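You operate a simulated robot arm through the tools that you are given. There is no shell and no other tool. Be economical: measure what you need, move in short steps, check, and stop when the job is done.

You are at the controls of a simulated robot arm. One attempt, no reset.

## Task
Plug the red headphones into the red socket and turn them low.
Fine: the level knob goes to low. Press MUTE before you plug in, and switch MUTE off last.
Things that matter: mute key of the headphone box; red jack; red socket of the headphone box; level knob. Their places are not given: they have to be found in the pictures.

Only the result counts: the job must be done as asked and must still hold three seconds after the hand-in. Knocking over, shifting, dropping, spilling or breaking anything else fails it.

## Robot
A 6-joint arm with a two-finger parallel gripper, fixed in place. Base frame: the origin is at the foot of the arm, x ahead of it, y to its left, z up; the work surface is at about z = 30. Units: mm, degrees, N and s.
With the tool pointing down near the work surface it reaches from about 140 to 580 mm from the base axis. Its first joint turns from -66.0 to 66.0 degrees. Payload 2.1 kg.
The tool frame sits at the grasp point between the pads (the TCP): z along the fingers, y along the line on which they close. The tips reach 30 mm beyond it. The gripper opens to 94 mm. The fingers are 28 mm wide and 10 mm thick; the gripper's body (50 by 96 mm) begins 55 mm behind the TCP.
Orientation is that of the tool frame in the base frame, as a unit quaternion [w, x, y, z]. With the fingers straight down and closing along the base's y, the tool's x points along the base's -x, its y along +y and its z along -z.

## Interface
- The arm moves only by the tool send_rows. Its arguments are lists of equal length, an entry for each row: "linear": the shift along the base's x, y, z in units of 40 mm (1.0 is 40 mm), a list of three; "rot": the turn, a rotation vector about the base's x, y, z in units of 8 degrees (1.0 is 8 degrees), a list of three; "fingers": the opening, from 0 (shut) to 1 (fully open). In form: {"linear": [[x, y, z], ...], "rot": [[ax, ay, az], ...], "fingers": [fingers, ...]}. A call has 1 to 20 rows; each row shifts and turns the commanded pose from where the row before left it. A call with a number of a shift or a turn outside -1 to 1 is refused whole. A row lasts 0.2 s, in which the tool goes at most 50 mm and 8.6 degrees; a call with a longer step from one row to the next is refused whole, and so is a gripper value outside its range. A pose out of reach is approached as far as the arm can. The call stops where the force on the tool passes 40 N (or 10 N more than at its start, if that is more) or the arm is blocked; 0.2 s more then pass. Each finger travels about 72 mm/s and halts on what it meets, pressing with about 31 N; the grip force reading is that of the motor and also rises with nothing between the fingers. The clock runs only during rows and for 0.2 s after the last one: add rows that do not move to give the fingers time. The reply holds the time, the measured pose of the TCP, the force on the tool along the base axes, the opening and the grip force, in the units named above and with some noise, and new pictures: "show" is both (left out), scene, wrist or none.
- Cameras (640 x 400 px; columns grow to the right, rows downward): "scene" is fixed at [67.6, -382.6, 481.7]; the picture's right is [0.64, -0.77, 0.00], its down [-0.45, -0.37, -0.81] and it looks along [0.62, 0.52, -0.58] (base axes); focal length 289 px, centre (320, 200). "wrist" rides on the gripper at [-37, 0, -58] in the tool frame; the picture's right is [0.00, -1.00, 0.00], its down [0.97, 0.00, -0.24] and it looks along [0.24, 0.00, 0.97] (tool axes); focal length 218 px, centre (320, 200).
- measure_at(camera, pixels): for up to 12 pixels [column, row] of the newest picture of that camera ("zoom" is the newest enlarged one), the place [x, y, z] in the base frame of the surface seen there, good to about 2 mm. The clock stands still meanwhile.
- zoom(camera, box): a new picture of the part [left, top, right, bottom] of that camera's present view, enlarged. The clock stands still meanwhile.
- close_job(): hands the job in; it is judged then, once.

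Work in short steps. Measure before you move; look again where a grasp or a placing could have gone wrong, and mend it. You have 80 turns and 120 pictures in all, those below and enlarged ones among them. Open the gripper and draw the arm clear of the work before you hand the job in, unless the task says otherwise; then end with one line.

The tools are called after ">>>" by a JSON object that holds its "fn" and its "kwargs". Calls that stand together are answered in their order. send_rows: Moves the arm, as the interface text tells. Its arguments: {"type":"object","properties":{"linear":{"type":"array","items":{"type":"array","items":{"type":"number"}}},"rot":{"type":"array","items":{"type":"array","items":{"type":"number"}}},"fingers":{"type":"array","items":{"type":"number"}},"show":{"type":"string","enum":["both","scene","wrist","none"]}},"required":["linear","rot","fingers"]} The other tools are called the same way: measure_at (camera, pixels) gives the place of the surface under pixels of a picture; zoom (camera, box) takes an enlarged picture of a part of a camera's view; close_job () hands the job in.

At the start:

```text
time_s: 0.0
position: [322.9, 20.7, 315.9]
tool_rot: [0.0, -0.001, 1.0, 0.0]
force: [1.0, -0.2, 0.2]
gripper_width: 94.0
gripper_force: 0.0
```

scene: 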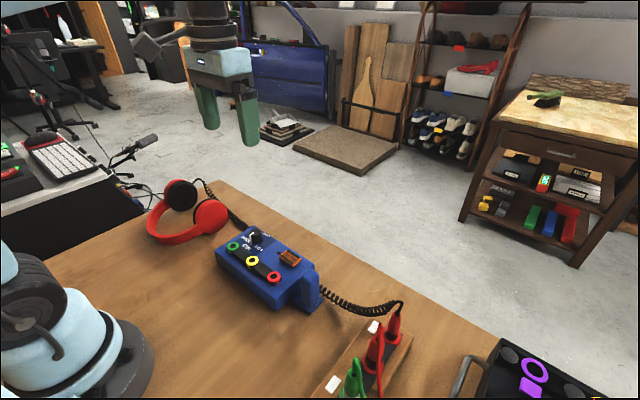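
wrist: 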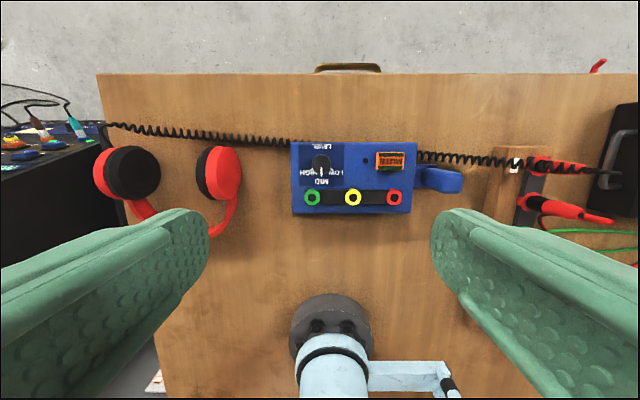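

The box shows at about (352,178) in the wrist view and the jacks in a rack at right. I enlarge both regions to see the details.

>>> {"fn": "zoom", "kwargs": {"camera": "wrist", "box": [270, 130, 430, 230]}}

>>> {"fn": "zoom", "kwargs": {"camera": "scene", "box": [200, 220, 340, 320]}}

>>> {"fn": "zoom", "kwargs": {"camera": "scene", "box": [300, 280, 460, 400]}}

>>> {"fn": "zoom", "kwargs": {"camera": "wrist", "box": [420, 120, 640, 280]}}

```text
4.00 times, centred on (350, 180) of wrist
```

zoom: 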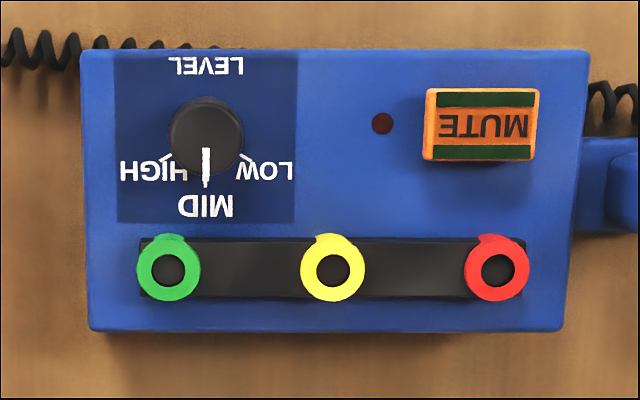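

```text
4.00 times, centred on (270, 270) of scene
```

zoom: 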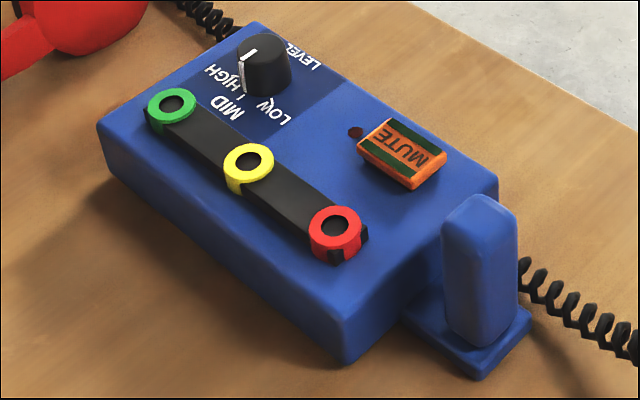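

```text
3.33 times, centred on (380, 340) of scene
```

zoom: 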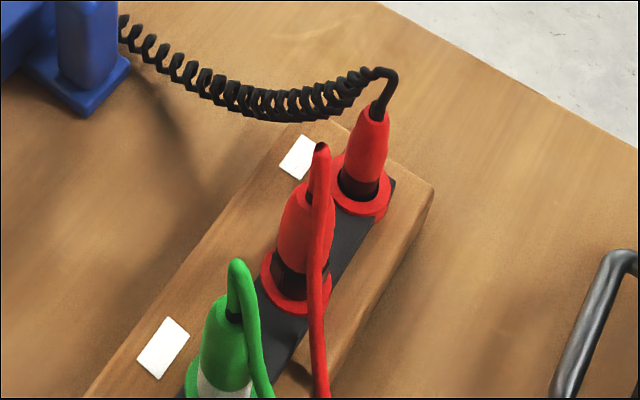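

```text
2.50 times, centred on (530, 200) of wrist
```

zoom: 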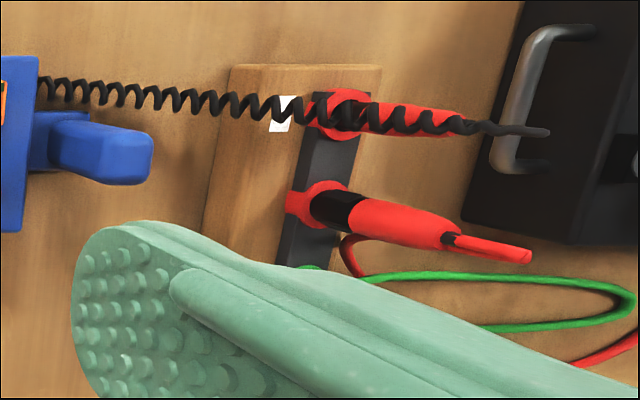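

The headphones' black coiled cord ends in the farther red jack (the other red jack has a red cable). I measure the controls and the jack in the scene and wrist pictures.

>>> {"fn": "measure_at", "kwargs": {"camera": "wrist", "pixels": [[321, 162], [321, 172], [389, 155], [389, 168], [390, 161], [394, 197], [352, 197], [311, 197], [292, 142], [412, 213], [436, 178], [365, 161]]}}

>>> {"fn": "measure_at", "kwargs": {"camera": "scene", "pixels": [[394, 313], [391, 325], [389, 335], [400, 303], [388, 342], [376, 335], [374, 350], [374, 327], [405, 340], [355, 300], [289, 257], [280, 277]]}}

>>> {"fn": "measure_at", "kwargs": {"camera": "zoom", "pixels": [[325, 95], [345, 100], [310, 200], [400, 118], [450, 122], [360, 215], [440, 237], [300, 110], [285, 180]]}}

```text
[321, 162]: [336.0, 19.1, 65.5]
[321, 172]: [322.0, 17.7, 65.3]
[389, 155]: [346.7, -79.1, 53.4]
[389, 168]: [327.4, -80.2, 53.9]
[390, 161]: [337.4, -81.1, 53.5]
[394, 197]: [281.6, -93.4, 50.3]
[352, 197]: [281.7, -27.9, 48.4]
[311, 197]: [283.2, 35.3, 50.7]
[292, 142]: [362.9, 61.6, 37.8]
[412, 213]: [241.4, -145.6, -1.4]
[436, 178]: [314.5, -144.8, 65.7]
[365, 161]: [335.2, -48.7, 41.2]
```

```text
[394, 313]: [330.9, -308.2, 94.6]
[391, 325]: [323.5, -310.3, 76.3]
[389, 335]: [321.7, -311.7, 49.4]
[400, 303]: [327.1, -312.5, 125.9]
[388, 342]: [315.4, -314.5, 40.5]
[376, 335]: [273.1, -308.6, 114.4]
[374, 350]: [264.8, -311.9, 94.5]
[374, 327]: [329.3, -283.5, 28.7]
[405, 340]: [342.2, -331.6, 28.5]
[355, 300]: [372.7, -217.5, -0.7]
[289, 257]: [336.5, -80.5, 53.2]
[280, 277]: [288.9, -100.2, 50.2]
```

```text
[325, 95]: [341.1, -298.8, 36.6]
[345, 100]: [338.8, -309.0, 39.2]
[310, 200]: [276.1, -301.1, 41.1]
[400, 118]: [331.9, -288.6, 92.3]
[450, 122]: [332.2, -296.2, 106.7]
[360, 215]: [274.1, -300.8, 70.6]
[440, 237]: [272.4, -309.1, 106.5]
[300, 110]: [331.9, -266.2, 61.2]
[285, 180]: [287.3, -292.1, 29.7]
```

Mute key top is at (337,-80,53), knob at (336,19,65) pointing to MID, red socket at (282,-93,50), and the headphone jack at about (330,-309) rising to z≈110. I close the fingers and hover over the mute key.

>>> {"fn": "send_rows", "kwargs": {"linear": [[0.058, -0.42, -0.858], [0.058, -0.42, -0.858], [0.058, -0.42, -0.858], [0.058, -0.42, -0.858], [0.058, -0.42, -0.858], [0.058, -0.42, -0.858], [0, 0, 0], [0, 0, 0]], "rot": [[0, 0, 0], [0, 0, 0], [0, 0, 0], [0, 0, 0], [0, 0, 0], [0, 0, 0], [0, 0, 0], [0, 0, 0]], "fingers": [0, 0, 0, 0, 0, 0, 0, 0]}}

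```text
time_s: 1.8
position: [335.0, -78.7, 112.0]
tool_rot: [0.0, 0.0, 1.0, -0.001]
force: [0.4, -0.1, -0.2]
gripper_width: 0.1
gripper_force: 31.0
```

scene: 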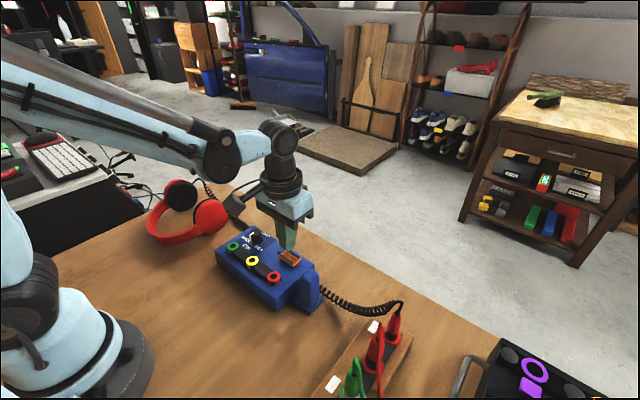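
wrist: 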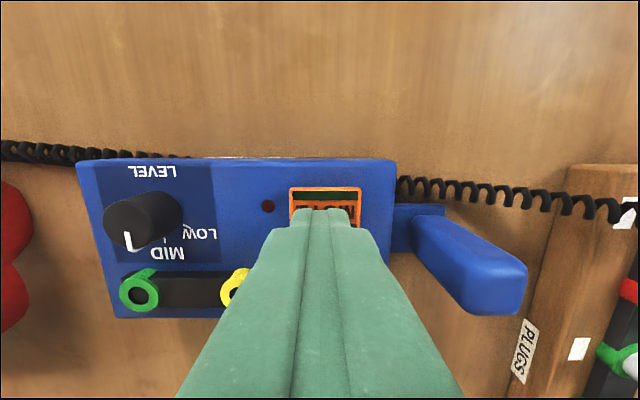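

The hover is over the key at (325,205). I go down 24 mm, then slowly by 1.5 mm a row to press.

>>> {"fn": "send_rows", "kwargs": {"linear": [[0.04, -0.04, -0.4], [0, 0, -0.25], [0, 0, -0.04], [0, 0, -0.04], [0, 0, -0.04], [0, 0, -0.04], [0, 0, -0.04]], "rot": [[0, 0, 0], [0, 0, 0], [0, 0, 0], [0, 0, 0], [0, 0, 0], [0, 0, 0], [0, 0, 0]], "fingers": [0, 0, 0, 0, 0, 0, 0], "show": "wrist"}}

```text
time_s: 3.4
position: [337.3, -81.1, 76.2]
tool_rot: [0.0, 0.0, 1.0, 0.0]
force: [-5.2, -1.6, 15.5]
gripper_width: 0.2
gripper_force: 31.4
```

wrist: 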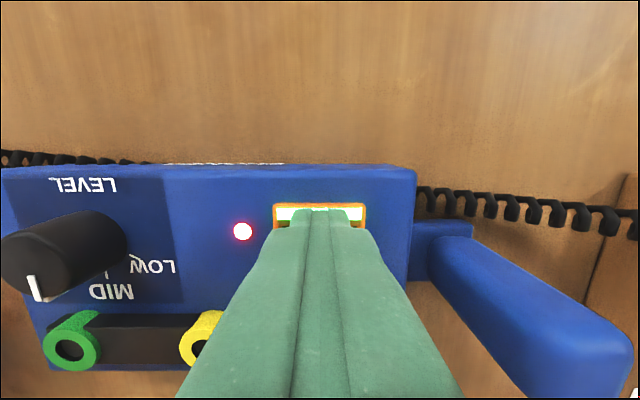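

The LED at (243,231) is lit: mute is on. I rise and go over the knob with fingers opened to about 56 mm.

>>> {"fn": "send_rows", "kwargs": {"linear": [[0, 0, 0.7], [0, 0, 1], [0, 0, 0.5], [0, 0.83, 0], [0, 0.83, 0], [0, 0.84, 0], [0, 0, 0]], "rot": [[0, 0, 0], [0, 0, 0], [0, 0, 0], [0, 0, 0], [0, 0, 0], [0, 0, 0], [0, 0, 0]], "fingers": [0, 0, 0, 0.3, 0.6, 0.6, 0.6], "show": "wrist"}}

```text
time_s: 5.0
position: [338.2, 16.8, 159.9]
tool_rot: [0.001, 0.0, 1.0, 0.0]
force: [0.0, 0.5, 0.3]
gripper_width: 56.4
gripper_force: 0.0
```

wrist: 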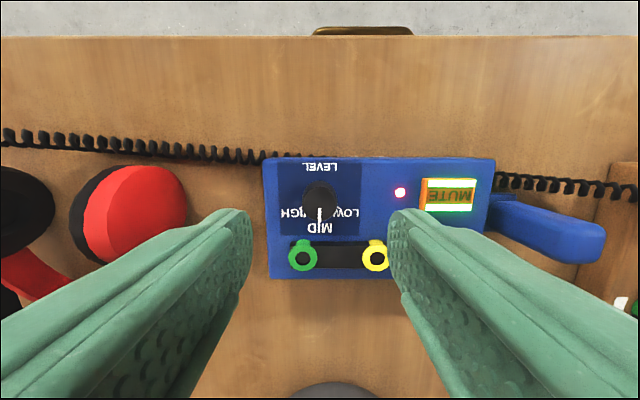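

The mute lamp stays lit at (400,192). I measure the knob and its scale more closely.

>>> {"fn": "zoom", "kwargs": {"camera": "wrist", "box": [272, 155, 368, 245]}}

>>> {"fn": "measure_at", "kwargs": {"camera": "wrist", "pixels": [[305, 197], [333, 197], [319, 184], [319, 206], [319, 197], [344, 212], [320, 228], [295, 212]]}}

```text
4.44 times, centred on (320, 200) of wrist
```

zoom: 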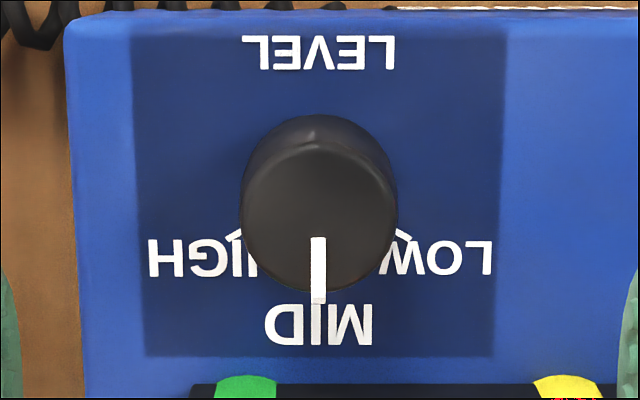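

```text
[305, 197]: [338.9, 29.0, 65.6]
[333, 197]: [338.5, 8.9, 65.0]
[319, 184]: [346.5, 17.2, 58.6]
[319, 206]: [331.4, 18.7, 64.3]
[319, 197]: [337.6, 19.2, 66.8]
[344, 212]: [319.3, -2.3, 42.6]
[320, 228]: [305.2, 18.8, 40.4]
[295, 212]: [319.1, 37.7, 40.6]
```

I measure the ticks in the enlarged picture to get the angle to LOW.

>>> {"fn": "measure_at", "kwargs": {"camera": "zoom", "pixels": [[405, 236], [399, 232], [235, 236], [318, 150], [318, 292], [245, 215], [393, 215], [318, 120], [318, 215]]}}

```text
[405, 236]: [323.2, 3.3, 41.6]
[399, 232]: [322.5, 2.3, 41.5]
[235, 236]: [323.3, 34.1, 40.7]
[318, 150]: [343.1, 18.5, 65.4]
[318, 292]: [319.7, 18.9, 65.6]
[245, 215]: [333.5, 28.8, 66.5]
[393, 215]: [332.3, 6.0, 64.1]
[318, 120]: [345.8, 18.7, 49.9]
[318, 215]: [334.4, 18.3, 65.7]
```

Knob centre is about (332.5,18.6), with LOW 60° counter-clockwise seen from above. I turn −30° first, then lower the fingers to straddle the knob.

>>> {"fn": "send_rows", "kwargs": {"linear": [[-0.07, 0.02, 0], [-0.07, 0.025, 0], [0, 0, -0.3], [0, 0, -0.3], [0, 0, -0.5], [0, 0, -0.5], [0, 0, -0.48], [0, 0, 0]], "rot": [[0, 0, -0.94], [0, 0, -0.94], [0, 0, -0.94], [0, 0, -0.93], [0, 0, 0], [0, 0, 0], [0, 0, 0], [0, 0, 0]], "fingers": [0.5, 0.5, 0.5, 0.5, 0.5, 0.5, 0.5, 0.5]}}

```text
time_s: 6.8
position: [331.9, 18.5, 79.0]
tool_rot: [-0.001, 0.259, 0.966, 0.0]
force: [-0.3, -0.3, 0.7]
gripper_width: 46.7
gripper_force: 0.0
```

scene: 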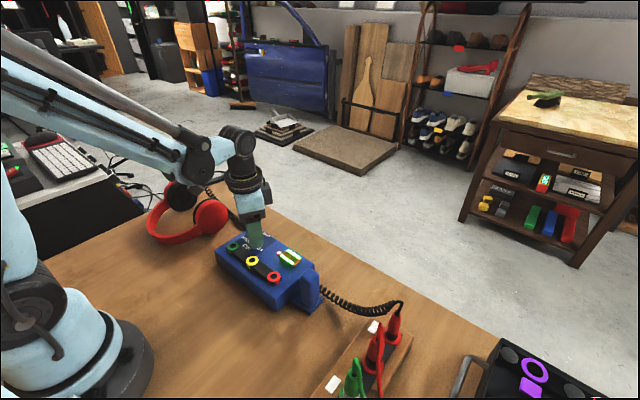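
wrist: 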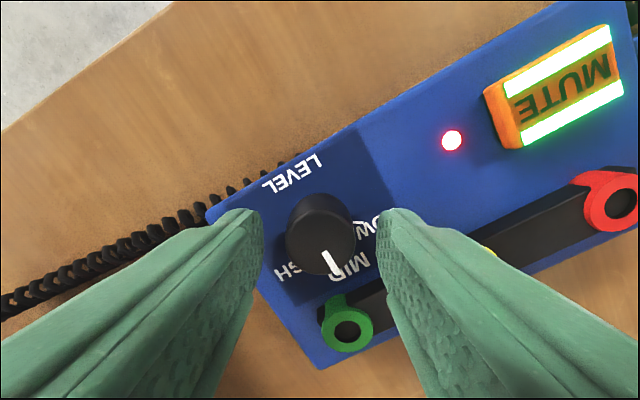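

The knob sits between the fingers at (322,235). I close on it and turn +60°.

>>> {"fn": "send_rows", "kwargs": {"linear": [[0, 0, -0.03], [0, 0, 0], [0, 0, 0], [0, 0, 0], [0, 0, 0], [0, 0, 0], [0, 0, 0], [0, 0, 0], [0, 0, 0], [0, 0, 0], [0, 0, 0], [0, 0, 0], [0, 0, 0]], "rot": [[0, 0, 0], [0, 0, 0], [0, 0, 0], [0, 0, 0], [0, 0, 0.75], [0, 0, 0.75], [0, 0, 0.75], [0, 0, 0.75], [0, 0, 0.9], [0, 0, 0.9], [0, 0, 0.9], [0, 0, 0.9], [0, 0, 0.9]], "fingers": [0.2, 0.1, 0.1, 0.1, 0.1, 0.1, 0.1, 0.1, 0.1, 0.1, 0.1, 0.1, 0.1], "show": "wrist"}}

```text
time_s: 9.6
position: [332.4, 20.0, 79.4]
tool_rot: [-0.001, -0.26, 0.966, -0.001]
force: [-0.4, 0.1, -0.1]
gripper_width: 26.1
gripper_force: 31.3
```

wrist: 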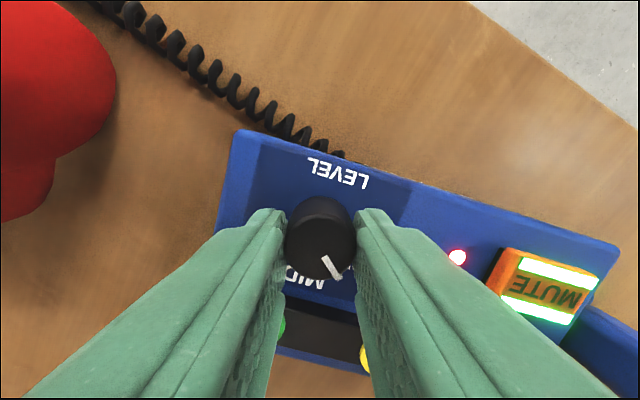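

The pointer turned with the fingers. I open, rise and turn back to check it.

>>> {"fn": "send_rows", "kwargs": {"linear": [[0, 0, 0], [0, 0, 0], [0, 0, 0.6], [0, 0, 1], [0, 0, 0.6], [0, 0, 0], [0, 0, 0]], "rot": [[0, 0, 0], [0, 0, 0], [0, 0, 0], [0, 0, -0.93], [0, 0, -0.94], [0, 0, -0.94], [0, 0, -0.94]], "fingers": [0.4, 0.4, 0.4, 0.4, 0.4, 0.4, 0.4], "show": "none"}}

>>> {"fn": "zoom", "kwargs": {"camera": "wrist", "box": [260, 140, 500, 290]}}

```text
time_s: 11.2
position: [330.8, 19.3, 168.7]
tool_rot: [0.0, 0.0, 1.0, -0.001]
force: [-0.1, -0.3, 0.4]
gripper_width: 37.7
gripper_force: 0.1
```

```text
2.67 times, centred on (380, 215) of wrist
```

zoom: 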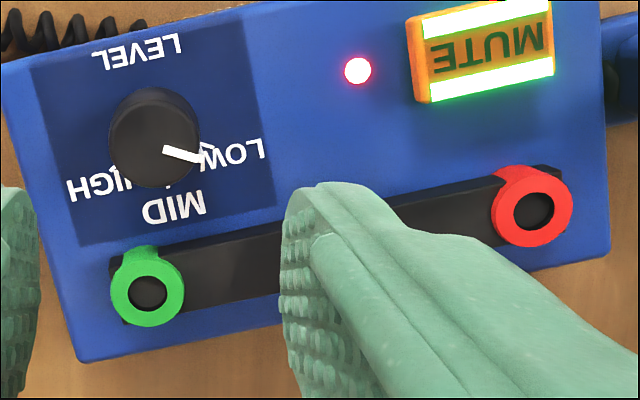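

The box looks turned about 8° in this view. I measure its landmarks to see what happened.

>>> {"fn": "send_rows", "kwargs": {"linear": [[0, 0, 0.5]], "rot": [[0, 0, 0]], "fingers": [0.4]}}

>>> {"fn": "zoom", "kwargs": {"camera": "wrist", "box": [272, 160, 368, 220]}}

>>> {"fn": "zoom", "kwargs": {"camera": "scene", "box": [200, 220, 340, 320]}}

```text
time_s: 11.6
position: [331.6, 18.6, 185.4]
tool_rot: [0.0, 0.0, 1.0, 0.0]
force: [-0.1, 0.2, -0.8]
gripper_width: 37.8
gripper_force: 0.1
```

scene: 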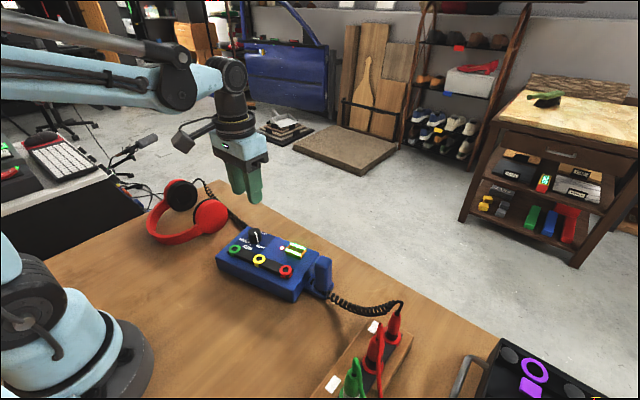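
wrist: 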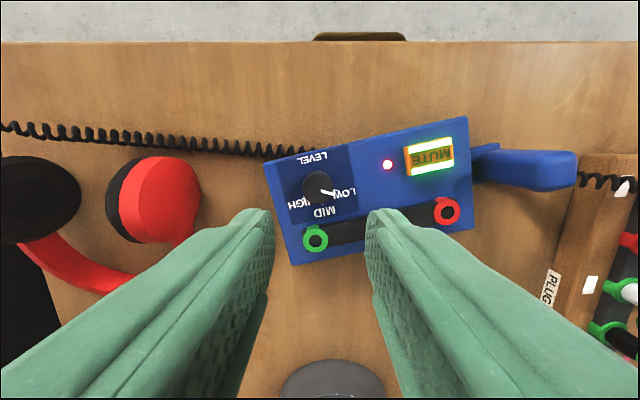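

```text
6.67 times, centred on (320, 190) of wrist
```

zoom: 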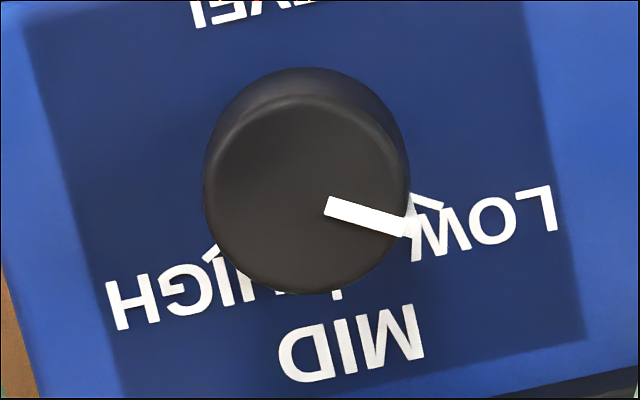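

```text
4.00 times, centred on (270, 270) of scene
```

zoom: 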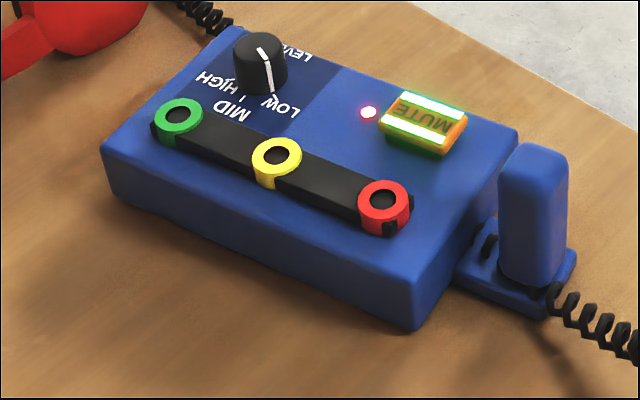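

I measure landmarks of the turned box to quantify the shift and pointer angle.

>>> {"fn": "measure_at", "kwargs": {"camera": "wrist", "pixels": [[316, 239], [446, 211], [388, 165], [429, 156], [409, 158], [450, 153], [264, 161], [465, 118], [320, 188], [323, 189], [332, 194], [540, 170]]}}

>>> {"fn": "measure_at", "kwargs": {"camera": "scene", "pixels": [[235, 249], [260, 259], [286, 270], [280, 245], [296, 249], [258, 233], [259, 240], [396, 310], [400, 303], [323, 250]]}}

```text
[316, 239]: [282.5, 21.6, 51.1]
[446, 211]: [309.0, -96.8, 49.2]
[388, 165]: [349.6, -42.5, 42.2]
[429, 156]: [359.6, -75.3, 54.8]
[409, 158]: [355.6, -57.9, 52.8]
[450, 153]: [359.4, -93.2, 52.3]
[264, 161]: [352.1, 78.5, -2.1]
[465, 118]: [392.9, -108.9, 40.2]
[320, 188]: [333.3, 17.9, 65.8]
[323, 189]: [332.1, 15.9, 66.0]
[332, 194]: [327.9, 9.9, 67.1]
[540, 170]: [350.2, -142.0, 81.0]
```

```text
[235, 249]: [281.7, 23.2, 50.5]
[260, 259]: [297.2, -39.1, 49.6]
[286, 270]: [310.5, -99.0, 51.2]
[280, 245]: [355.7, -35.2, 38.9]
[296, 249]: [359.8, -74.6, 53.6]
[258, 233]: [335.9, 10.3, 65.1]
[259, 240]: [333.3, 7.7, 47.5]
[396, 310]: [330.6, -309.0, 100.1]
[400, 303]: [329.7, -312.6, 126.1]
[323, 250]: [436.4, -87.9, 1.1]
```

The knob points at LOW, but the box turned about 13° around the knob. Pushing its back-right end about 28 mm toward −x would bring it back; first I look at the space behind it.

>>> {"fn": "send_rows", "kwargs": {"linear": [[0.5, -0.5, 0.9], [0.5, -0.8, 0.5], [0.6, -0.8, 0], [0.6, -0.75, 0], [0, 0, 0]], "rot": [[0, 0, 0], [0, 0, 0], [0, 0, 0], [0, 0, 0], [0, 0, 0]], "fingers": [0, 0, 0, 0, 0]}}

```text
time_s: 12.8
position: [421.8, -95.5, 241.0]
tool_rot: [-0.001, 0.0, 1.0, 0.0]
force: [0.4, -0.4, 0.7]
gripper_width: 0.0
gripper_force: 30.6
```

scene: 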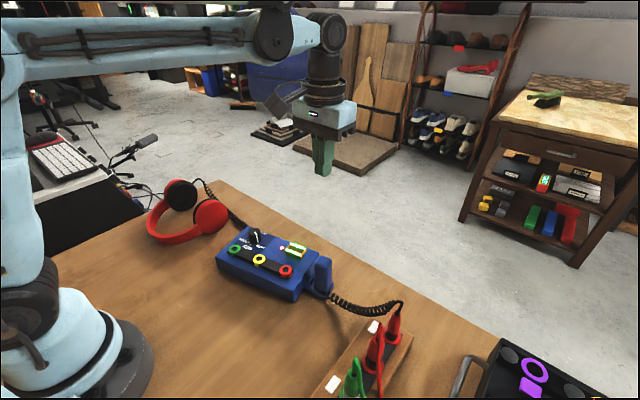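
wrist: 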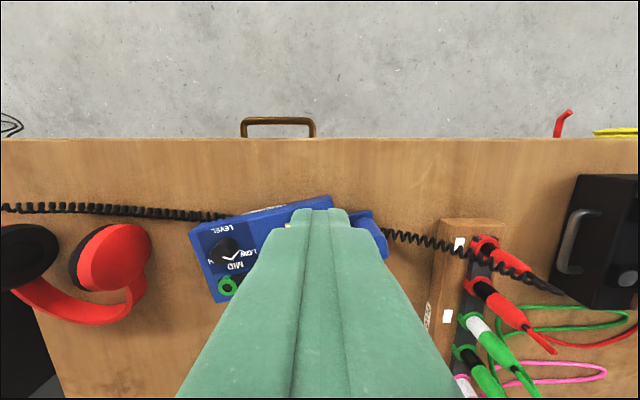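

No cord lies behind the box's right end. I descend behind it with shut fingers to tip height about 22.

>>> {"fn": "send_rows", "kwargs": {"linear": [[0, 0, -1], [0, 0, -1], [0, 0, -1], [0, 0, -1], [0, 0, -0.7], [0, 0, 0]], "rot": [[0, 0, 0], [0, 0, 0], [0, 0, 0], [0, 0, 0], [0, 0, 0], [0, 0, 0]], "fingers": [0, 0, 0, 0, 0, 0]}}

```text
time_s: 14.2
position: [421.5, -95.8, 55.5]
tool_rot: [0.0, 0.0, 1.0, -0.001]
force: [0.7, -0.4, 0.1]
gripper_width: 0.0
gripper_force: 31.1
```

scene: 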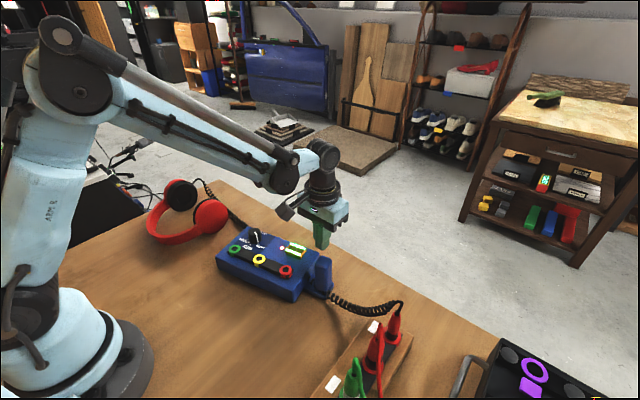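
wrist: 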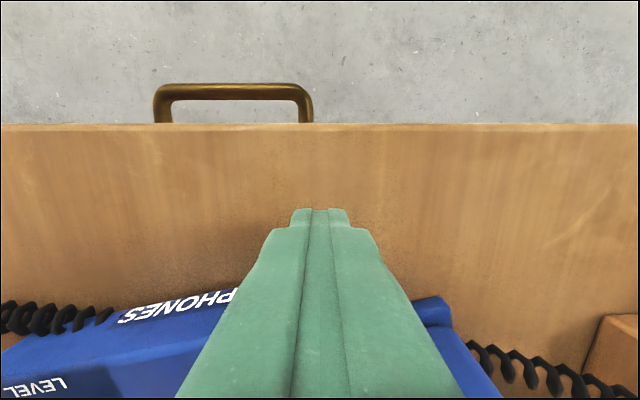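

I push slowly toward −x, to about x=383, and check.

>>> {"fn": "send_rows", "kwargs": {"linear": [[-0.2, 0, 0], [-0.1, 0, 0], [-0.1, 0, 0], [-0.1, 0, 0], [-0.1, 0, 0], [-0.1, 0, 0], [-0.1, 0, 0], [-0.1, 0, 0], [-0.06, 0, 0], [0, 0, 0]], "rot": [[0, 0, 0], [0, 0, 0], [0, 0, 0], [0, 0, 0], [0, 0, 0], [0, 0, 0], [0, 0, 0], [0, 0, 0], [0, 0, 0], [0, 0, 0]], "fingers": [0, 0, 0, 0, 0, 0, 0, 0, 0, 0]}}

>>> {"fn": "measure_at", "kwargs": {"camera": "scene", "pixels": [[235, 249], [260, 259], [286, 270]]}}

```text
time_s: 16.4
position: [381.1, -94.2, 54.9]
tool_rot: [0.0, 0.0, 1.0, 0.0]
force: [0.2, 0.4, -0.6]
gripper_width: 0.0
gripper_force: 31.1
```

scene: 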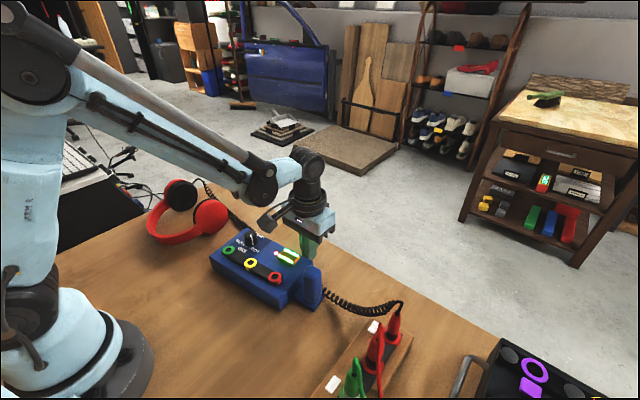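
wrist: 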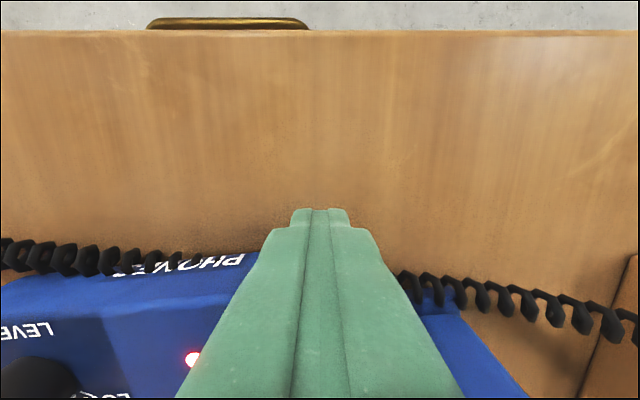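

```text
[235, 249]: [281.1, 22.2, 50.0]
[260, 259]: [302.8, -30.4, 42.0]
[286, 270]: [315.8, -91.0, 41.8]
```

The box has moved back; I measure the sockets at their new pixels (229,250), (251,263), (277,277).

>>> {"fn": "zoom", "kwargs": {"camera": "scene", "box": [200, 220, 340, 320]}}

>>> {"fn": "measure_at", "kwargs": {"camera": "scene", "pixels": [[229, 250], [251, 263], [276, 277], [251, 240]]}}

```text
4.00 times, centred on (270, 270) of scene
```

zoom: 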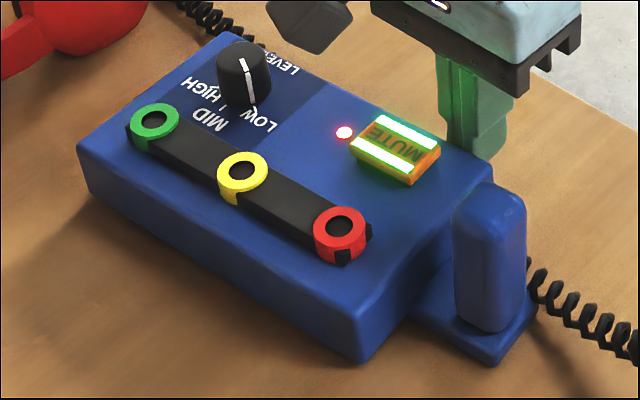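

```text
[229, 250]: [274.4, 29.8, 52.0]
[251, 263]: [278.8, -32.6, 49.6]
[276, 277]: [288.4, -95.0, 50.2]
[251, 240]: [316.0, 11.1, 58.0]
```

The box is still about 6° off (green at x=274 instead of 282, red at 288 instead of 282). I push the right end 5 mm more, then back off and rise to go round to the front-left.

>>> {"fn": "send_rows", "kwargs": {"linear": [[-0.06, 0, 0], [-0.065, 0, 0], [0, 0, 0], [0.3, 0, 0], [0, 0, 1], [0, 0, 1], [0, 0, 1], [-0.6, 0.9, 0], [-0.8, 0.8, 0], [-0.8, 0.8, 0], [-0.9, 0.7, 0], [-0.9, 0.6, 0]], "rot": [[0, 0, 0], [0, 0, 0], [0, 0, 0], [0, 0, 0], [0, 0, 0], [0, 0, 0], [0, 0, 0], [0, 0, 0], [0, 0, 0], [0, 0, 0], [0, 0, 0], [0, 0, 0]], "fingers": [0, 0, 0, 0, 0, 0, 0, 0, 0, 0, 0, 0]}}

>>> {"fn": "zoom", "kwargs": {"camera": "scene", "box": [200, 220, 340, 320]}}

```text
time_s: 19.0
position: [225.0, 58.7, 175.2]
tool_rot: [0.0, 0.001, 1.0, 0.0]
force: [0.5, -0.7, 0.2]
gripper_width: 0.0
gripper_force: 31.1
```

scene: 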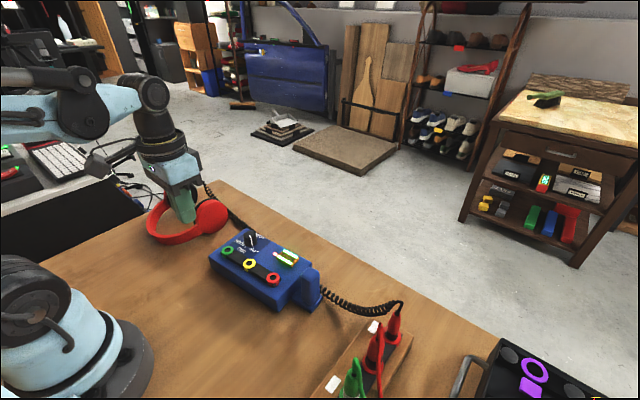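
wrist: 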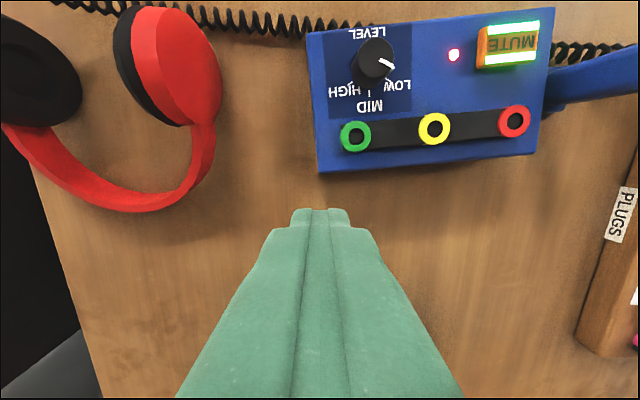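

```text
4.00 times, centred on (270, 270) of scene
```

zoom: 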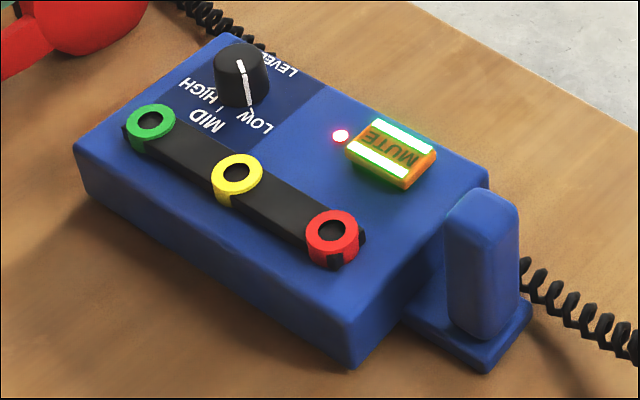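

Red is back in place; the green end is still too near. I measure before pushing it.

>>> {"fn": "measure_at", "kwargs": {"camera": "wrist", "pixels": [[355, 136], [434, 128], [514, 121], [324, 163], [530, 150], [320, 167], [312, 36]]}}

```text
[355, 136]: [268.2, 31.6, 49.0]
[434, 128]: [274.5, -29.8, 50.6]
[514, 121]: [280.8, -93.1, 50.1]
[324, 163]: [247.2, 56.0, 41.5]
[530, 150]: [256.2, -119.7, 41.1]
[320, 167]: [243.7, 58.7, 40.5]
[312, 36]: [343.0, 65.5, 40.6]
```

I check headphone clearance before lowering at the front-left.

>>> {"fn": "measure_at", "kwargs": {"camera": "wrist", "pixels": [[210, 140], [200, 60], [140, 60], [190, 195], [120, 207]]}}

```text
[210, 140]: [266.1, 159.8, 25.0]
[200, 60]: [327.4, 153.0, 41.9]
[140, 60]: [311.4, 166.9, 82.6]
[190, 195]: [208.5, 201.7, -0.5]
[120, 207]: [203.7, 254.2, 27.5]
```

All clear. I lower in front of the box's left end and push +x slowly.

>>> {"fn": "send_rows", "kwargs": {"linear": [[-0.3, -0.37, 0], [0, 0, -1], [0, 0, -1], [0, 0, -1], [0, 0, 0], [0.3, 0, 0], [0.1, 0, 0], [0.1, 0, 0], [0.1, 0, 0], [0.1, 0, 0], [0.05, 0, 0], [0, 0, 0]], "rot": [[0, 0, 0], [0, 0, 0], [0, 0, 0], [0, 0, 0], [0, 0, 0], [0, 0, 0], [0, 0, 0], [0, 0, 0], [0, 0, 0], [0, 0, 0], [0, 0, 0], [0, 0, 0]], "fingers": [0, 0, 0, 0, 0, 0, 0, 0, 0, 0, 0, 0]}}

>>> {"fn": "zoom", "kwargs": {"camera": "scene", "box": [200, 220, 340, 320]}}

```text
time_s: 21.6
position: [247.1, 43.2, 55.5]
tool_rot: [0.0, 0.0, 1.0, 0.0]
force: [-1.0, 0.4, -0.4]
gripper_width: 0.0
gripper_force: 30.5
```

scene: 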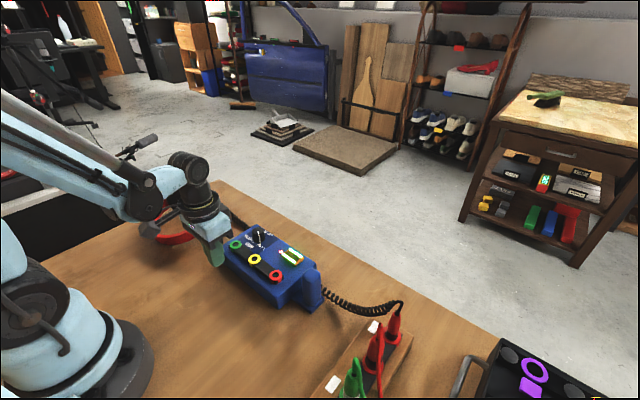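
wrist: 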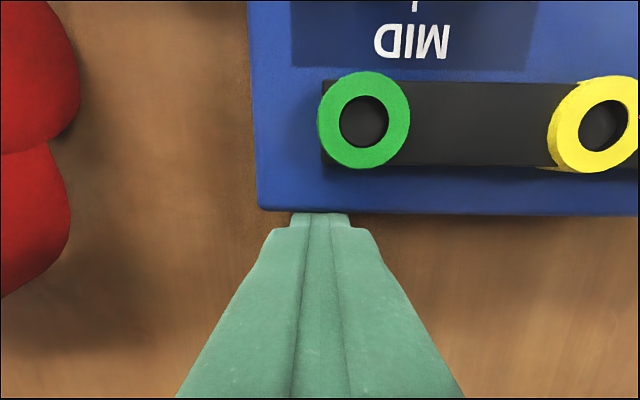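

```text
4.00 times, centred on (270, 270) of scene
```

zoom: 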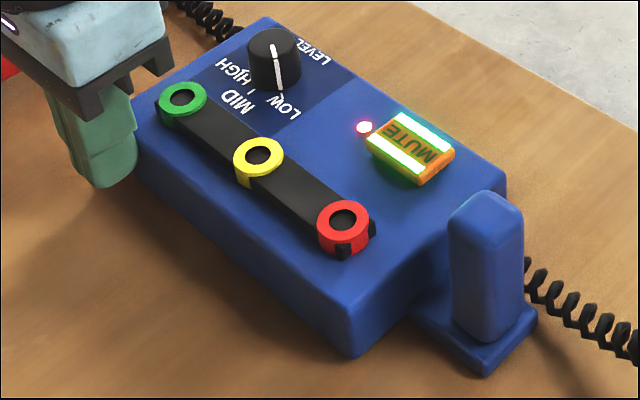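

Now very close to the original (green at (181,102) vs (172,107) in the same zoom). I back off, rise, and measure the socket from above.

>>> {"fn": "send_rows", "kwargs": {"linear": [[-0.4, 0, 0], [0, 0, 1], [0, 0, 1], [0, 0, 1], [0.6, -0.6, 0.5], [0.6, -0.8, 0.5], [0, -0.9, 0], [0, -0.9, 0], [0, 0, 0]], "rot": [[0, 0, 0], [0, 0, 0], [0, 0, 0], [0, 0, 0], [0, 0, 0], [0, 0, 0], [0, 0, 0], [0, 0, 0], [0, 0, 0]], "fingers": [0, 0, 0, 0, 0, 0, 0.4, 0.7, 0.7]}}

```text
time_s: 23.6
position: [280.6, -87.0, 215.2]
tool_rot: [0.001, 0.0, 1.0, 0.0]
force: [0.3, 0.4, 0.0]
gripper_width: 65.9
gripper_force: 0.0
```

scene: 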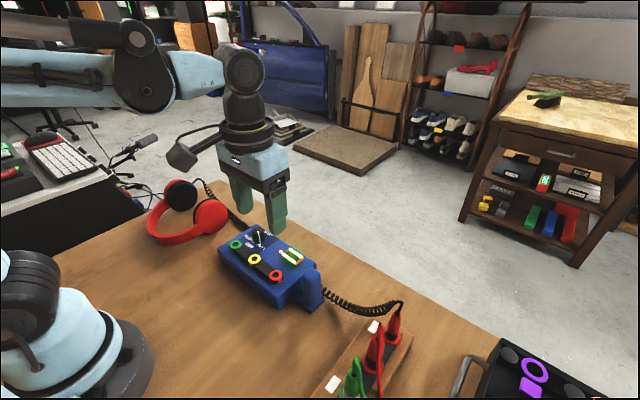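
wrist: 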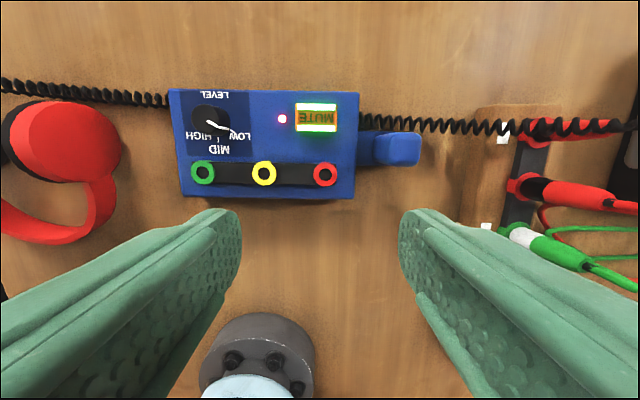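

The box is straight again. I measure sockets and check the knob pointer.

>>> {"fn": "measure_at", "kwargs": {"camera": "wrist", "pixels": [[325, 174], [336, 174], [314, 174], [325, 163], [325, 185], [264, 173], [203, 172], [316, 117], [211, 122]]}}

>>> {"fn": "zoom", "kwargs": {"camera": "wrist", "box": [170, 80, 266, 160]}}

```text
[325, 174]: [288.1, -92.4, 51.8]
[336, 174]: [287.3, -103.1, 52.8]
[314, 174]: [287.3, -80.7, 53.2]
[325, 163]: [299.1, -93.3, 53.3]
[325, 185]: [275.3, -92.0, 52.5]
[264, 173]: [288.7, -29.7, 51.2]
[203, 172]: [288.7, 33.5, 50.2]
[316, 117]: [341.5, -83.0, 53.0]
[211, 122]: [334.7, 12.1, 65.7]
```

```text
5.00 times, centred on (218, 120) of wrist
```

zoom: 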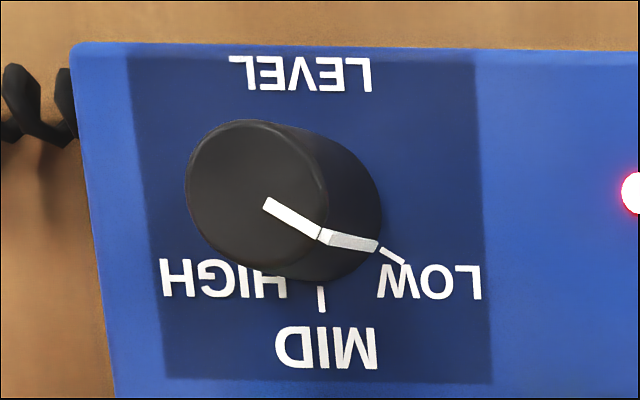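

The knob points exactly at LOW and mute is lit. Red socket centre is (287.5,-92.3), top z 52. Now I view the jack region from above, with tool turned −90° so the fingers close along x.

>>> {"fn": "send_rows", "kwargs": {"linear": [[0.2, -0.9, 0.6], [0.2, -0.9, 0.3], [0.2, -0.9, 0], [0.2, -0.9, 0], [0.2, -0.9, 0], [0.1, -0.5, 0], [0, 0, 0], [0, 0, 0], [0, 0, 0], [0, 0, 0], [0, 0, 0], [0, 0, 0], [0, 0, 0]], "rot": [[0, 0, -0.9375], [0, 0, -0.9375], [0, 0, -0.9375], [0, 0, -0.9375], [0, 0, -0.9375], [0, 0, -0.9375], [0, 0, -0.9375], [0, 0, -0.9375], [0, 0, -0.9375], [0, 0, -0.9375], [0, 0, -0.9375], [0, 0, -0.9375], [0, 0, 0]], "fingers": [0.5, 0.5, 0.5, 0.5, 0.5, 0.5, 0.5, 0.5, 0.5, 0.5, 0.5, 0.5, 0.5]}}

>>> {"fn": "measure_at", "kwargs": {"camera": "scene", "pixels": [[480, 360], [455, 380], [510, 345], [377, 320], [402, 300], [390, 305], [394, 300]]}}

```text
time_s: 26.4
position: [321.4, -285.5, 249.6]
tool_rot: [0.0, 0.708, 0.706, 0.0]
force: [0.1, 0.2, 0.5]
gripper_width: 47.0
gripper_force: 0.0
```

scene: 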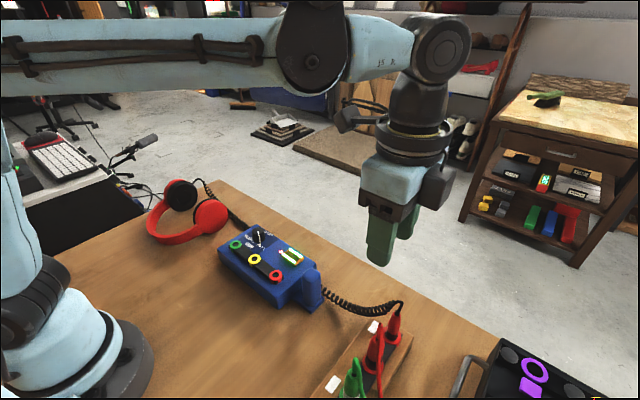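
wrist: 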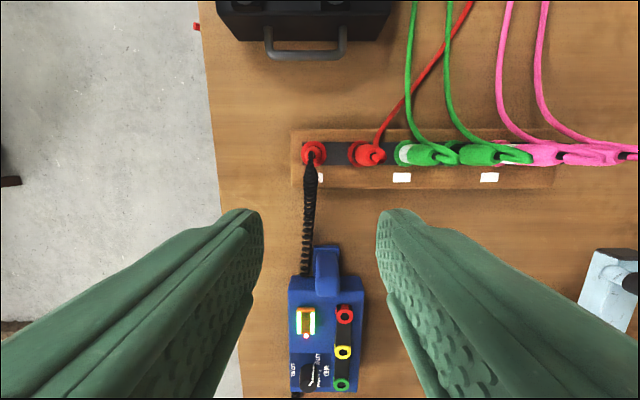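

```text
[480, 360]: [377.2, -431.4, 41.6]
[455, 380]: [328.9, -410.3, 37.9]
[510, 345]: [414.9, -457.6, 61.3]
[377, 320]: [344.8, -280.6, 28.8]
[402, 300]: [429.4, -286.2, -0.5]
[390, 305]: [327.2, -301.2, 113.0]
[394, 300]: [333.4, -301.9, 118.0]
```

The view shows the jack at (313,155) with the cord running toward +y, between where the fingers will go. I zoom in and measure.

>>> {"fn": "zoom", "kwargs": {"camera": "wrist", "box": [280, 120, 400, 195]}}

>>> {"fn": "measure_at", "kwargs": {"camera": "wrist", "pixels": [[308, 150], [317, 150], [313, 147], [304, 155], [321, 155], [366, 158], [313, 155], [312, 165], [327, 144]]}}

>>> {"fn": "zoom", "kwargs": {"camera": "scene", "box": [350, 285, 430, 350]}}

```text
5.33 times, centred on (340, 158) of wrist
```

zoom: 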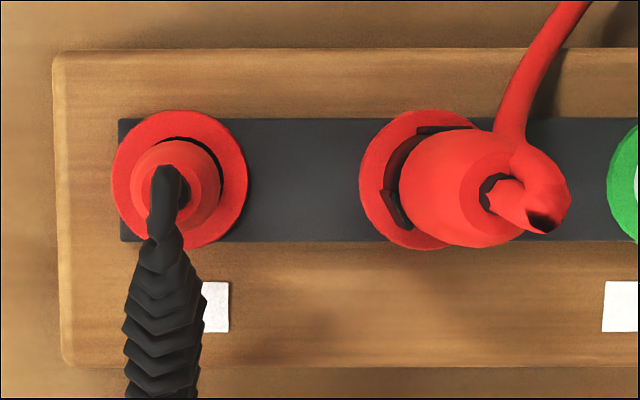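

```text
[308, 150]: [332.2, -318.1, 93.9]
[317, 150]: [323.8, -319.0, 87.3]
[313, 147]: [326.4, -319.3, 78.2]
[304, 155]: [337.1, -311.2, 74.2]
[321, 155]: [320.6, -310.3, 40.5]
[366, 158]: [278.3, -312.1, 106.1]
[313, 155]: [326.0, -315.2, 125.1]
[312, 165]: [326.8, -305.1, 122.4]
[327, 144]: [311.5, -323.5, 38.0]
```

```text
6.15 times, centred on (390, 318) of scene
```

zoom: 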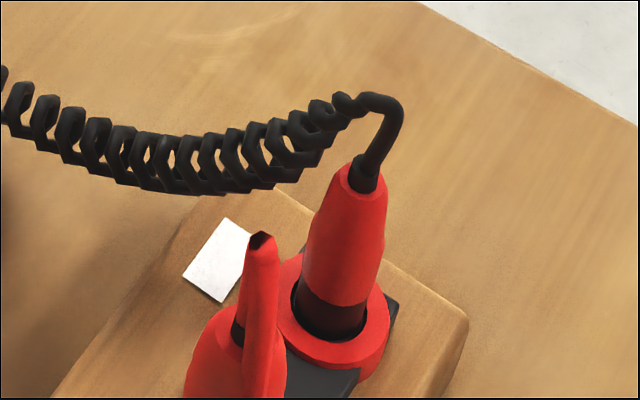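

Jack axis is (328.8,-313.7), vertical, red body z≈50–97. I align above it and lower to TCP z≈130 for a check.

>>> {"fn": "send_rows", "kwargs": {"linear": [[0.09, -0.35, 0], [0.095, -0.355, 0], [0, 0, -0.8], [0, 0, -0.8], [0, 0, -0.7], [0, 0, -0.7], [0, 0, 0]], "rot": [[0, 0, 0], [0, 0, 0], [0, 0, 0], [0, 0, 0], [0, 0, 0], [0, 0, 0], [0, 0, 0]], "fingers": [0.5, 0.5, 0.5, 0.5, 0.5, 0.5, 0.5]}}

```text
time_s: 28.0
position: [332.1, -313.7, 132.2]
tool_rot: [0.0, 0.707, 0.707, 0.0]
force: [-0.5, 0.0, -0.9]
gripper_width: 46.8
gripper_force: 0.1
```

scene: 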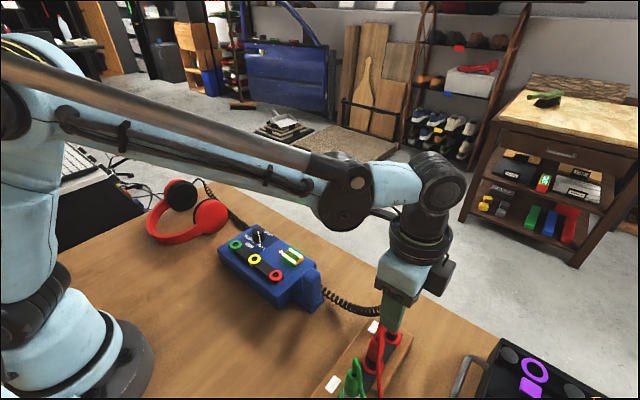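
wrist: 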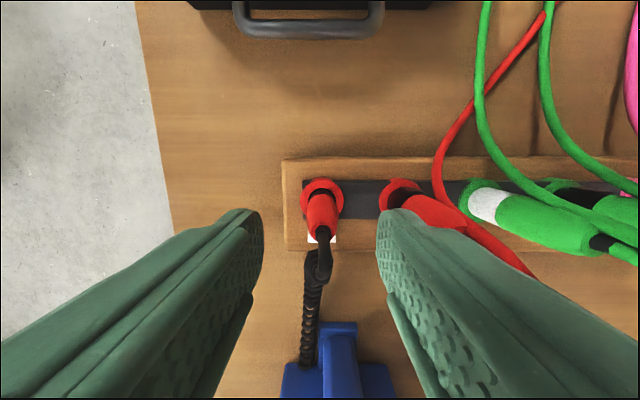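

Jack is centred between the fingers (col 322). I go down 50 mm, leaving the fingers open, and look.

>>> {"fn": "send_rows", "kwargs": {"linear": [[-0.03, 0, -0.35], [0, 0, -0.35], [0, 0, -0.3], [0, 0, -0.25], [0, 0, 0]], "rot": [[0, 0, 0], [0, 0, 0], [0, 0, 0], [0, 0, 0], [0, 0, 0]], "fingers": [0.5, 0.5, 0.5, 0.5, 0.5]}}

>>> {"fn": "zoom", "kwargs": {"camera": "scene", "box": [340, 260, 450, 370]}}

```text
time_s: 29.2
position: [329.8, -314.1, 80.9]
tool_rot: [-0.001, 0.708, 0.707, 0.0]
force: [-0.5, -0.4, 0.1]
gripper_width: 47.0
gripper_force: 0.1
```

scene: 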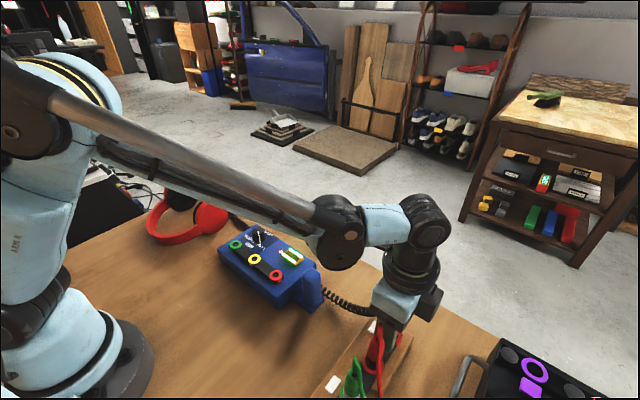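
wrist: 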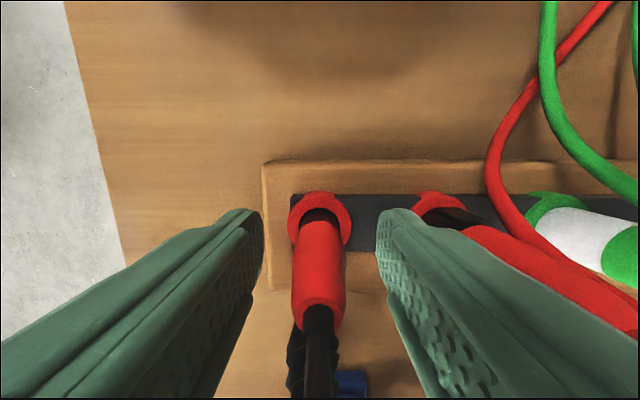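

```text
3.64 times, centred on (395, 315) of scene
```

zoom: 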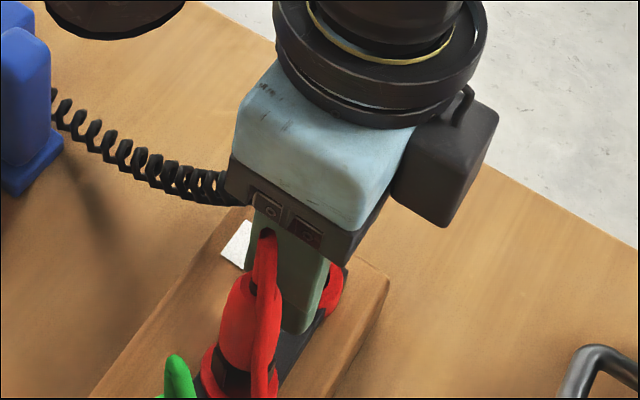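

Jack body sits centrally between the pads. I close, let the grip settle, and lift slowly.

>>> {"fn": "send_rows", "kwargs": {"linear": [[0, 0, 0], [0, 0, 0], [0, 0, 0], [0, 0, 0], [0, 0, 0.1], [0, 0, 0.1], [0, 0, 0.2], [0, 0, 0.2], [0, 0, 0.3], [0, 0, 0.4], [0, 0, 0.4], [0, 0, 0]], "rot": [[0, 0, 0], [0, 0, 0], [0, 0, 0], [0, 0, 0], [0, 0, 0], [0, 0, 0], [0, 0, 0], [0, 0, 0], [0, 0, 0], [0, 0, 0], [0, 0, 0], [0, 0, 0]], "fingers": [0.2, 0, 0, 0, 0, 0, 0, 0, 0, 0, 0, 0]}}

>>> {"fn": "zoom", "kwargs": {"camera": "scene", "box": [340, 230, 450, 340]}}

```text
time_s: 31.8
position: [330.5, -311.7, 150.5]
tool_rot: [0.0, 0.706, 0.708, 0.0]
force: [-0.3, -1.0, 0.5]
gripper_width: 15.6
gripper_force: 30.8
```

scene: 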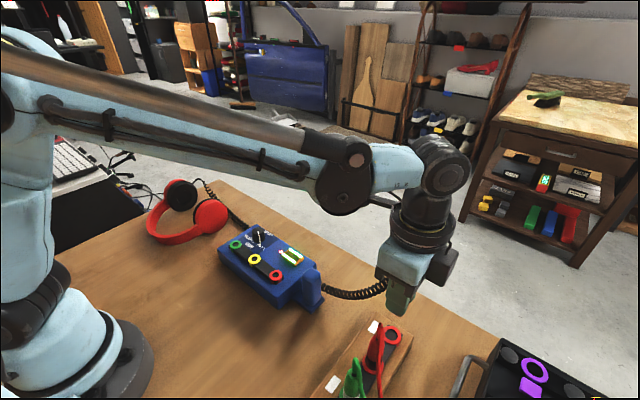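
wrist: 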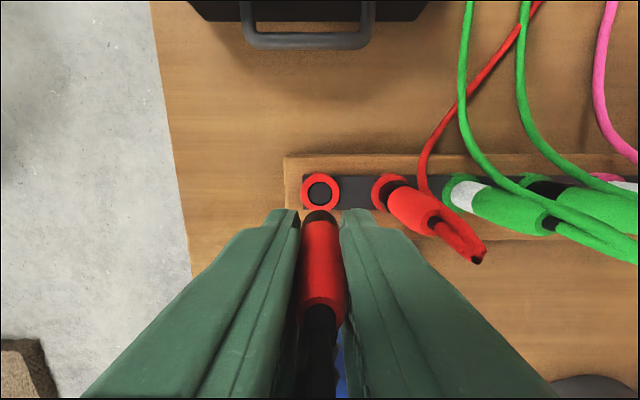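

```text
3.64 times, centred on (395, 285) of scene
```

zoom: 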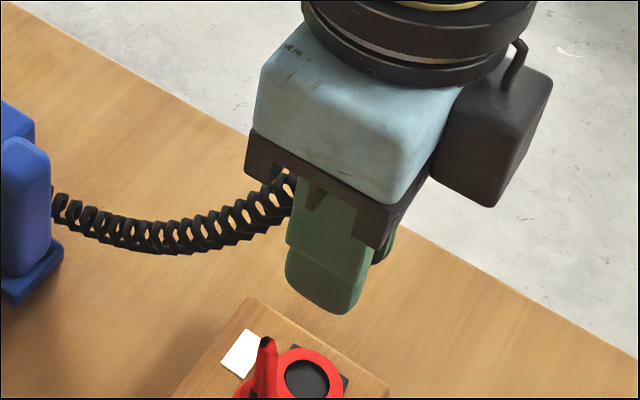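

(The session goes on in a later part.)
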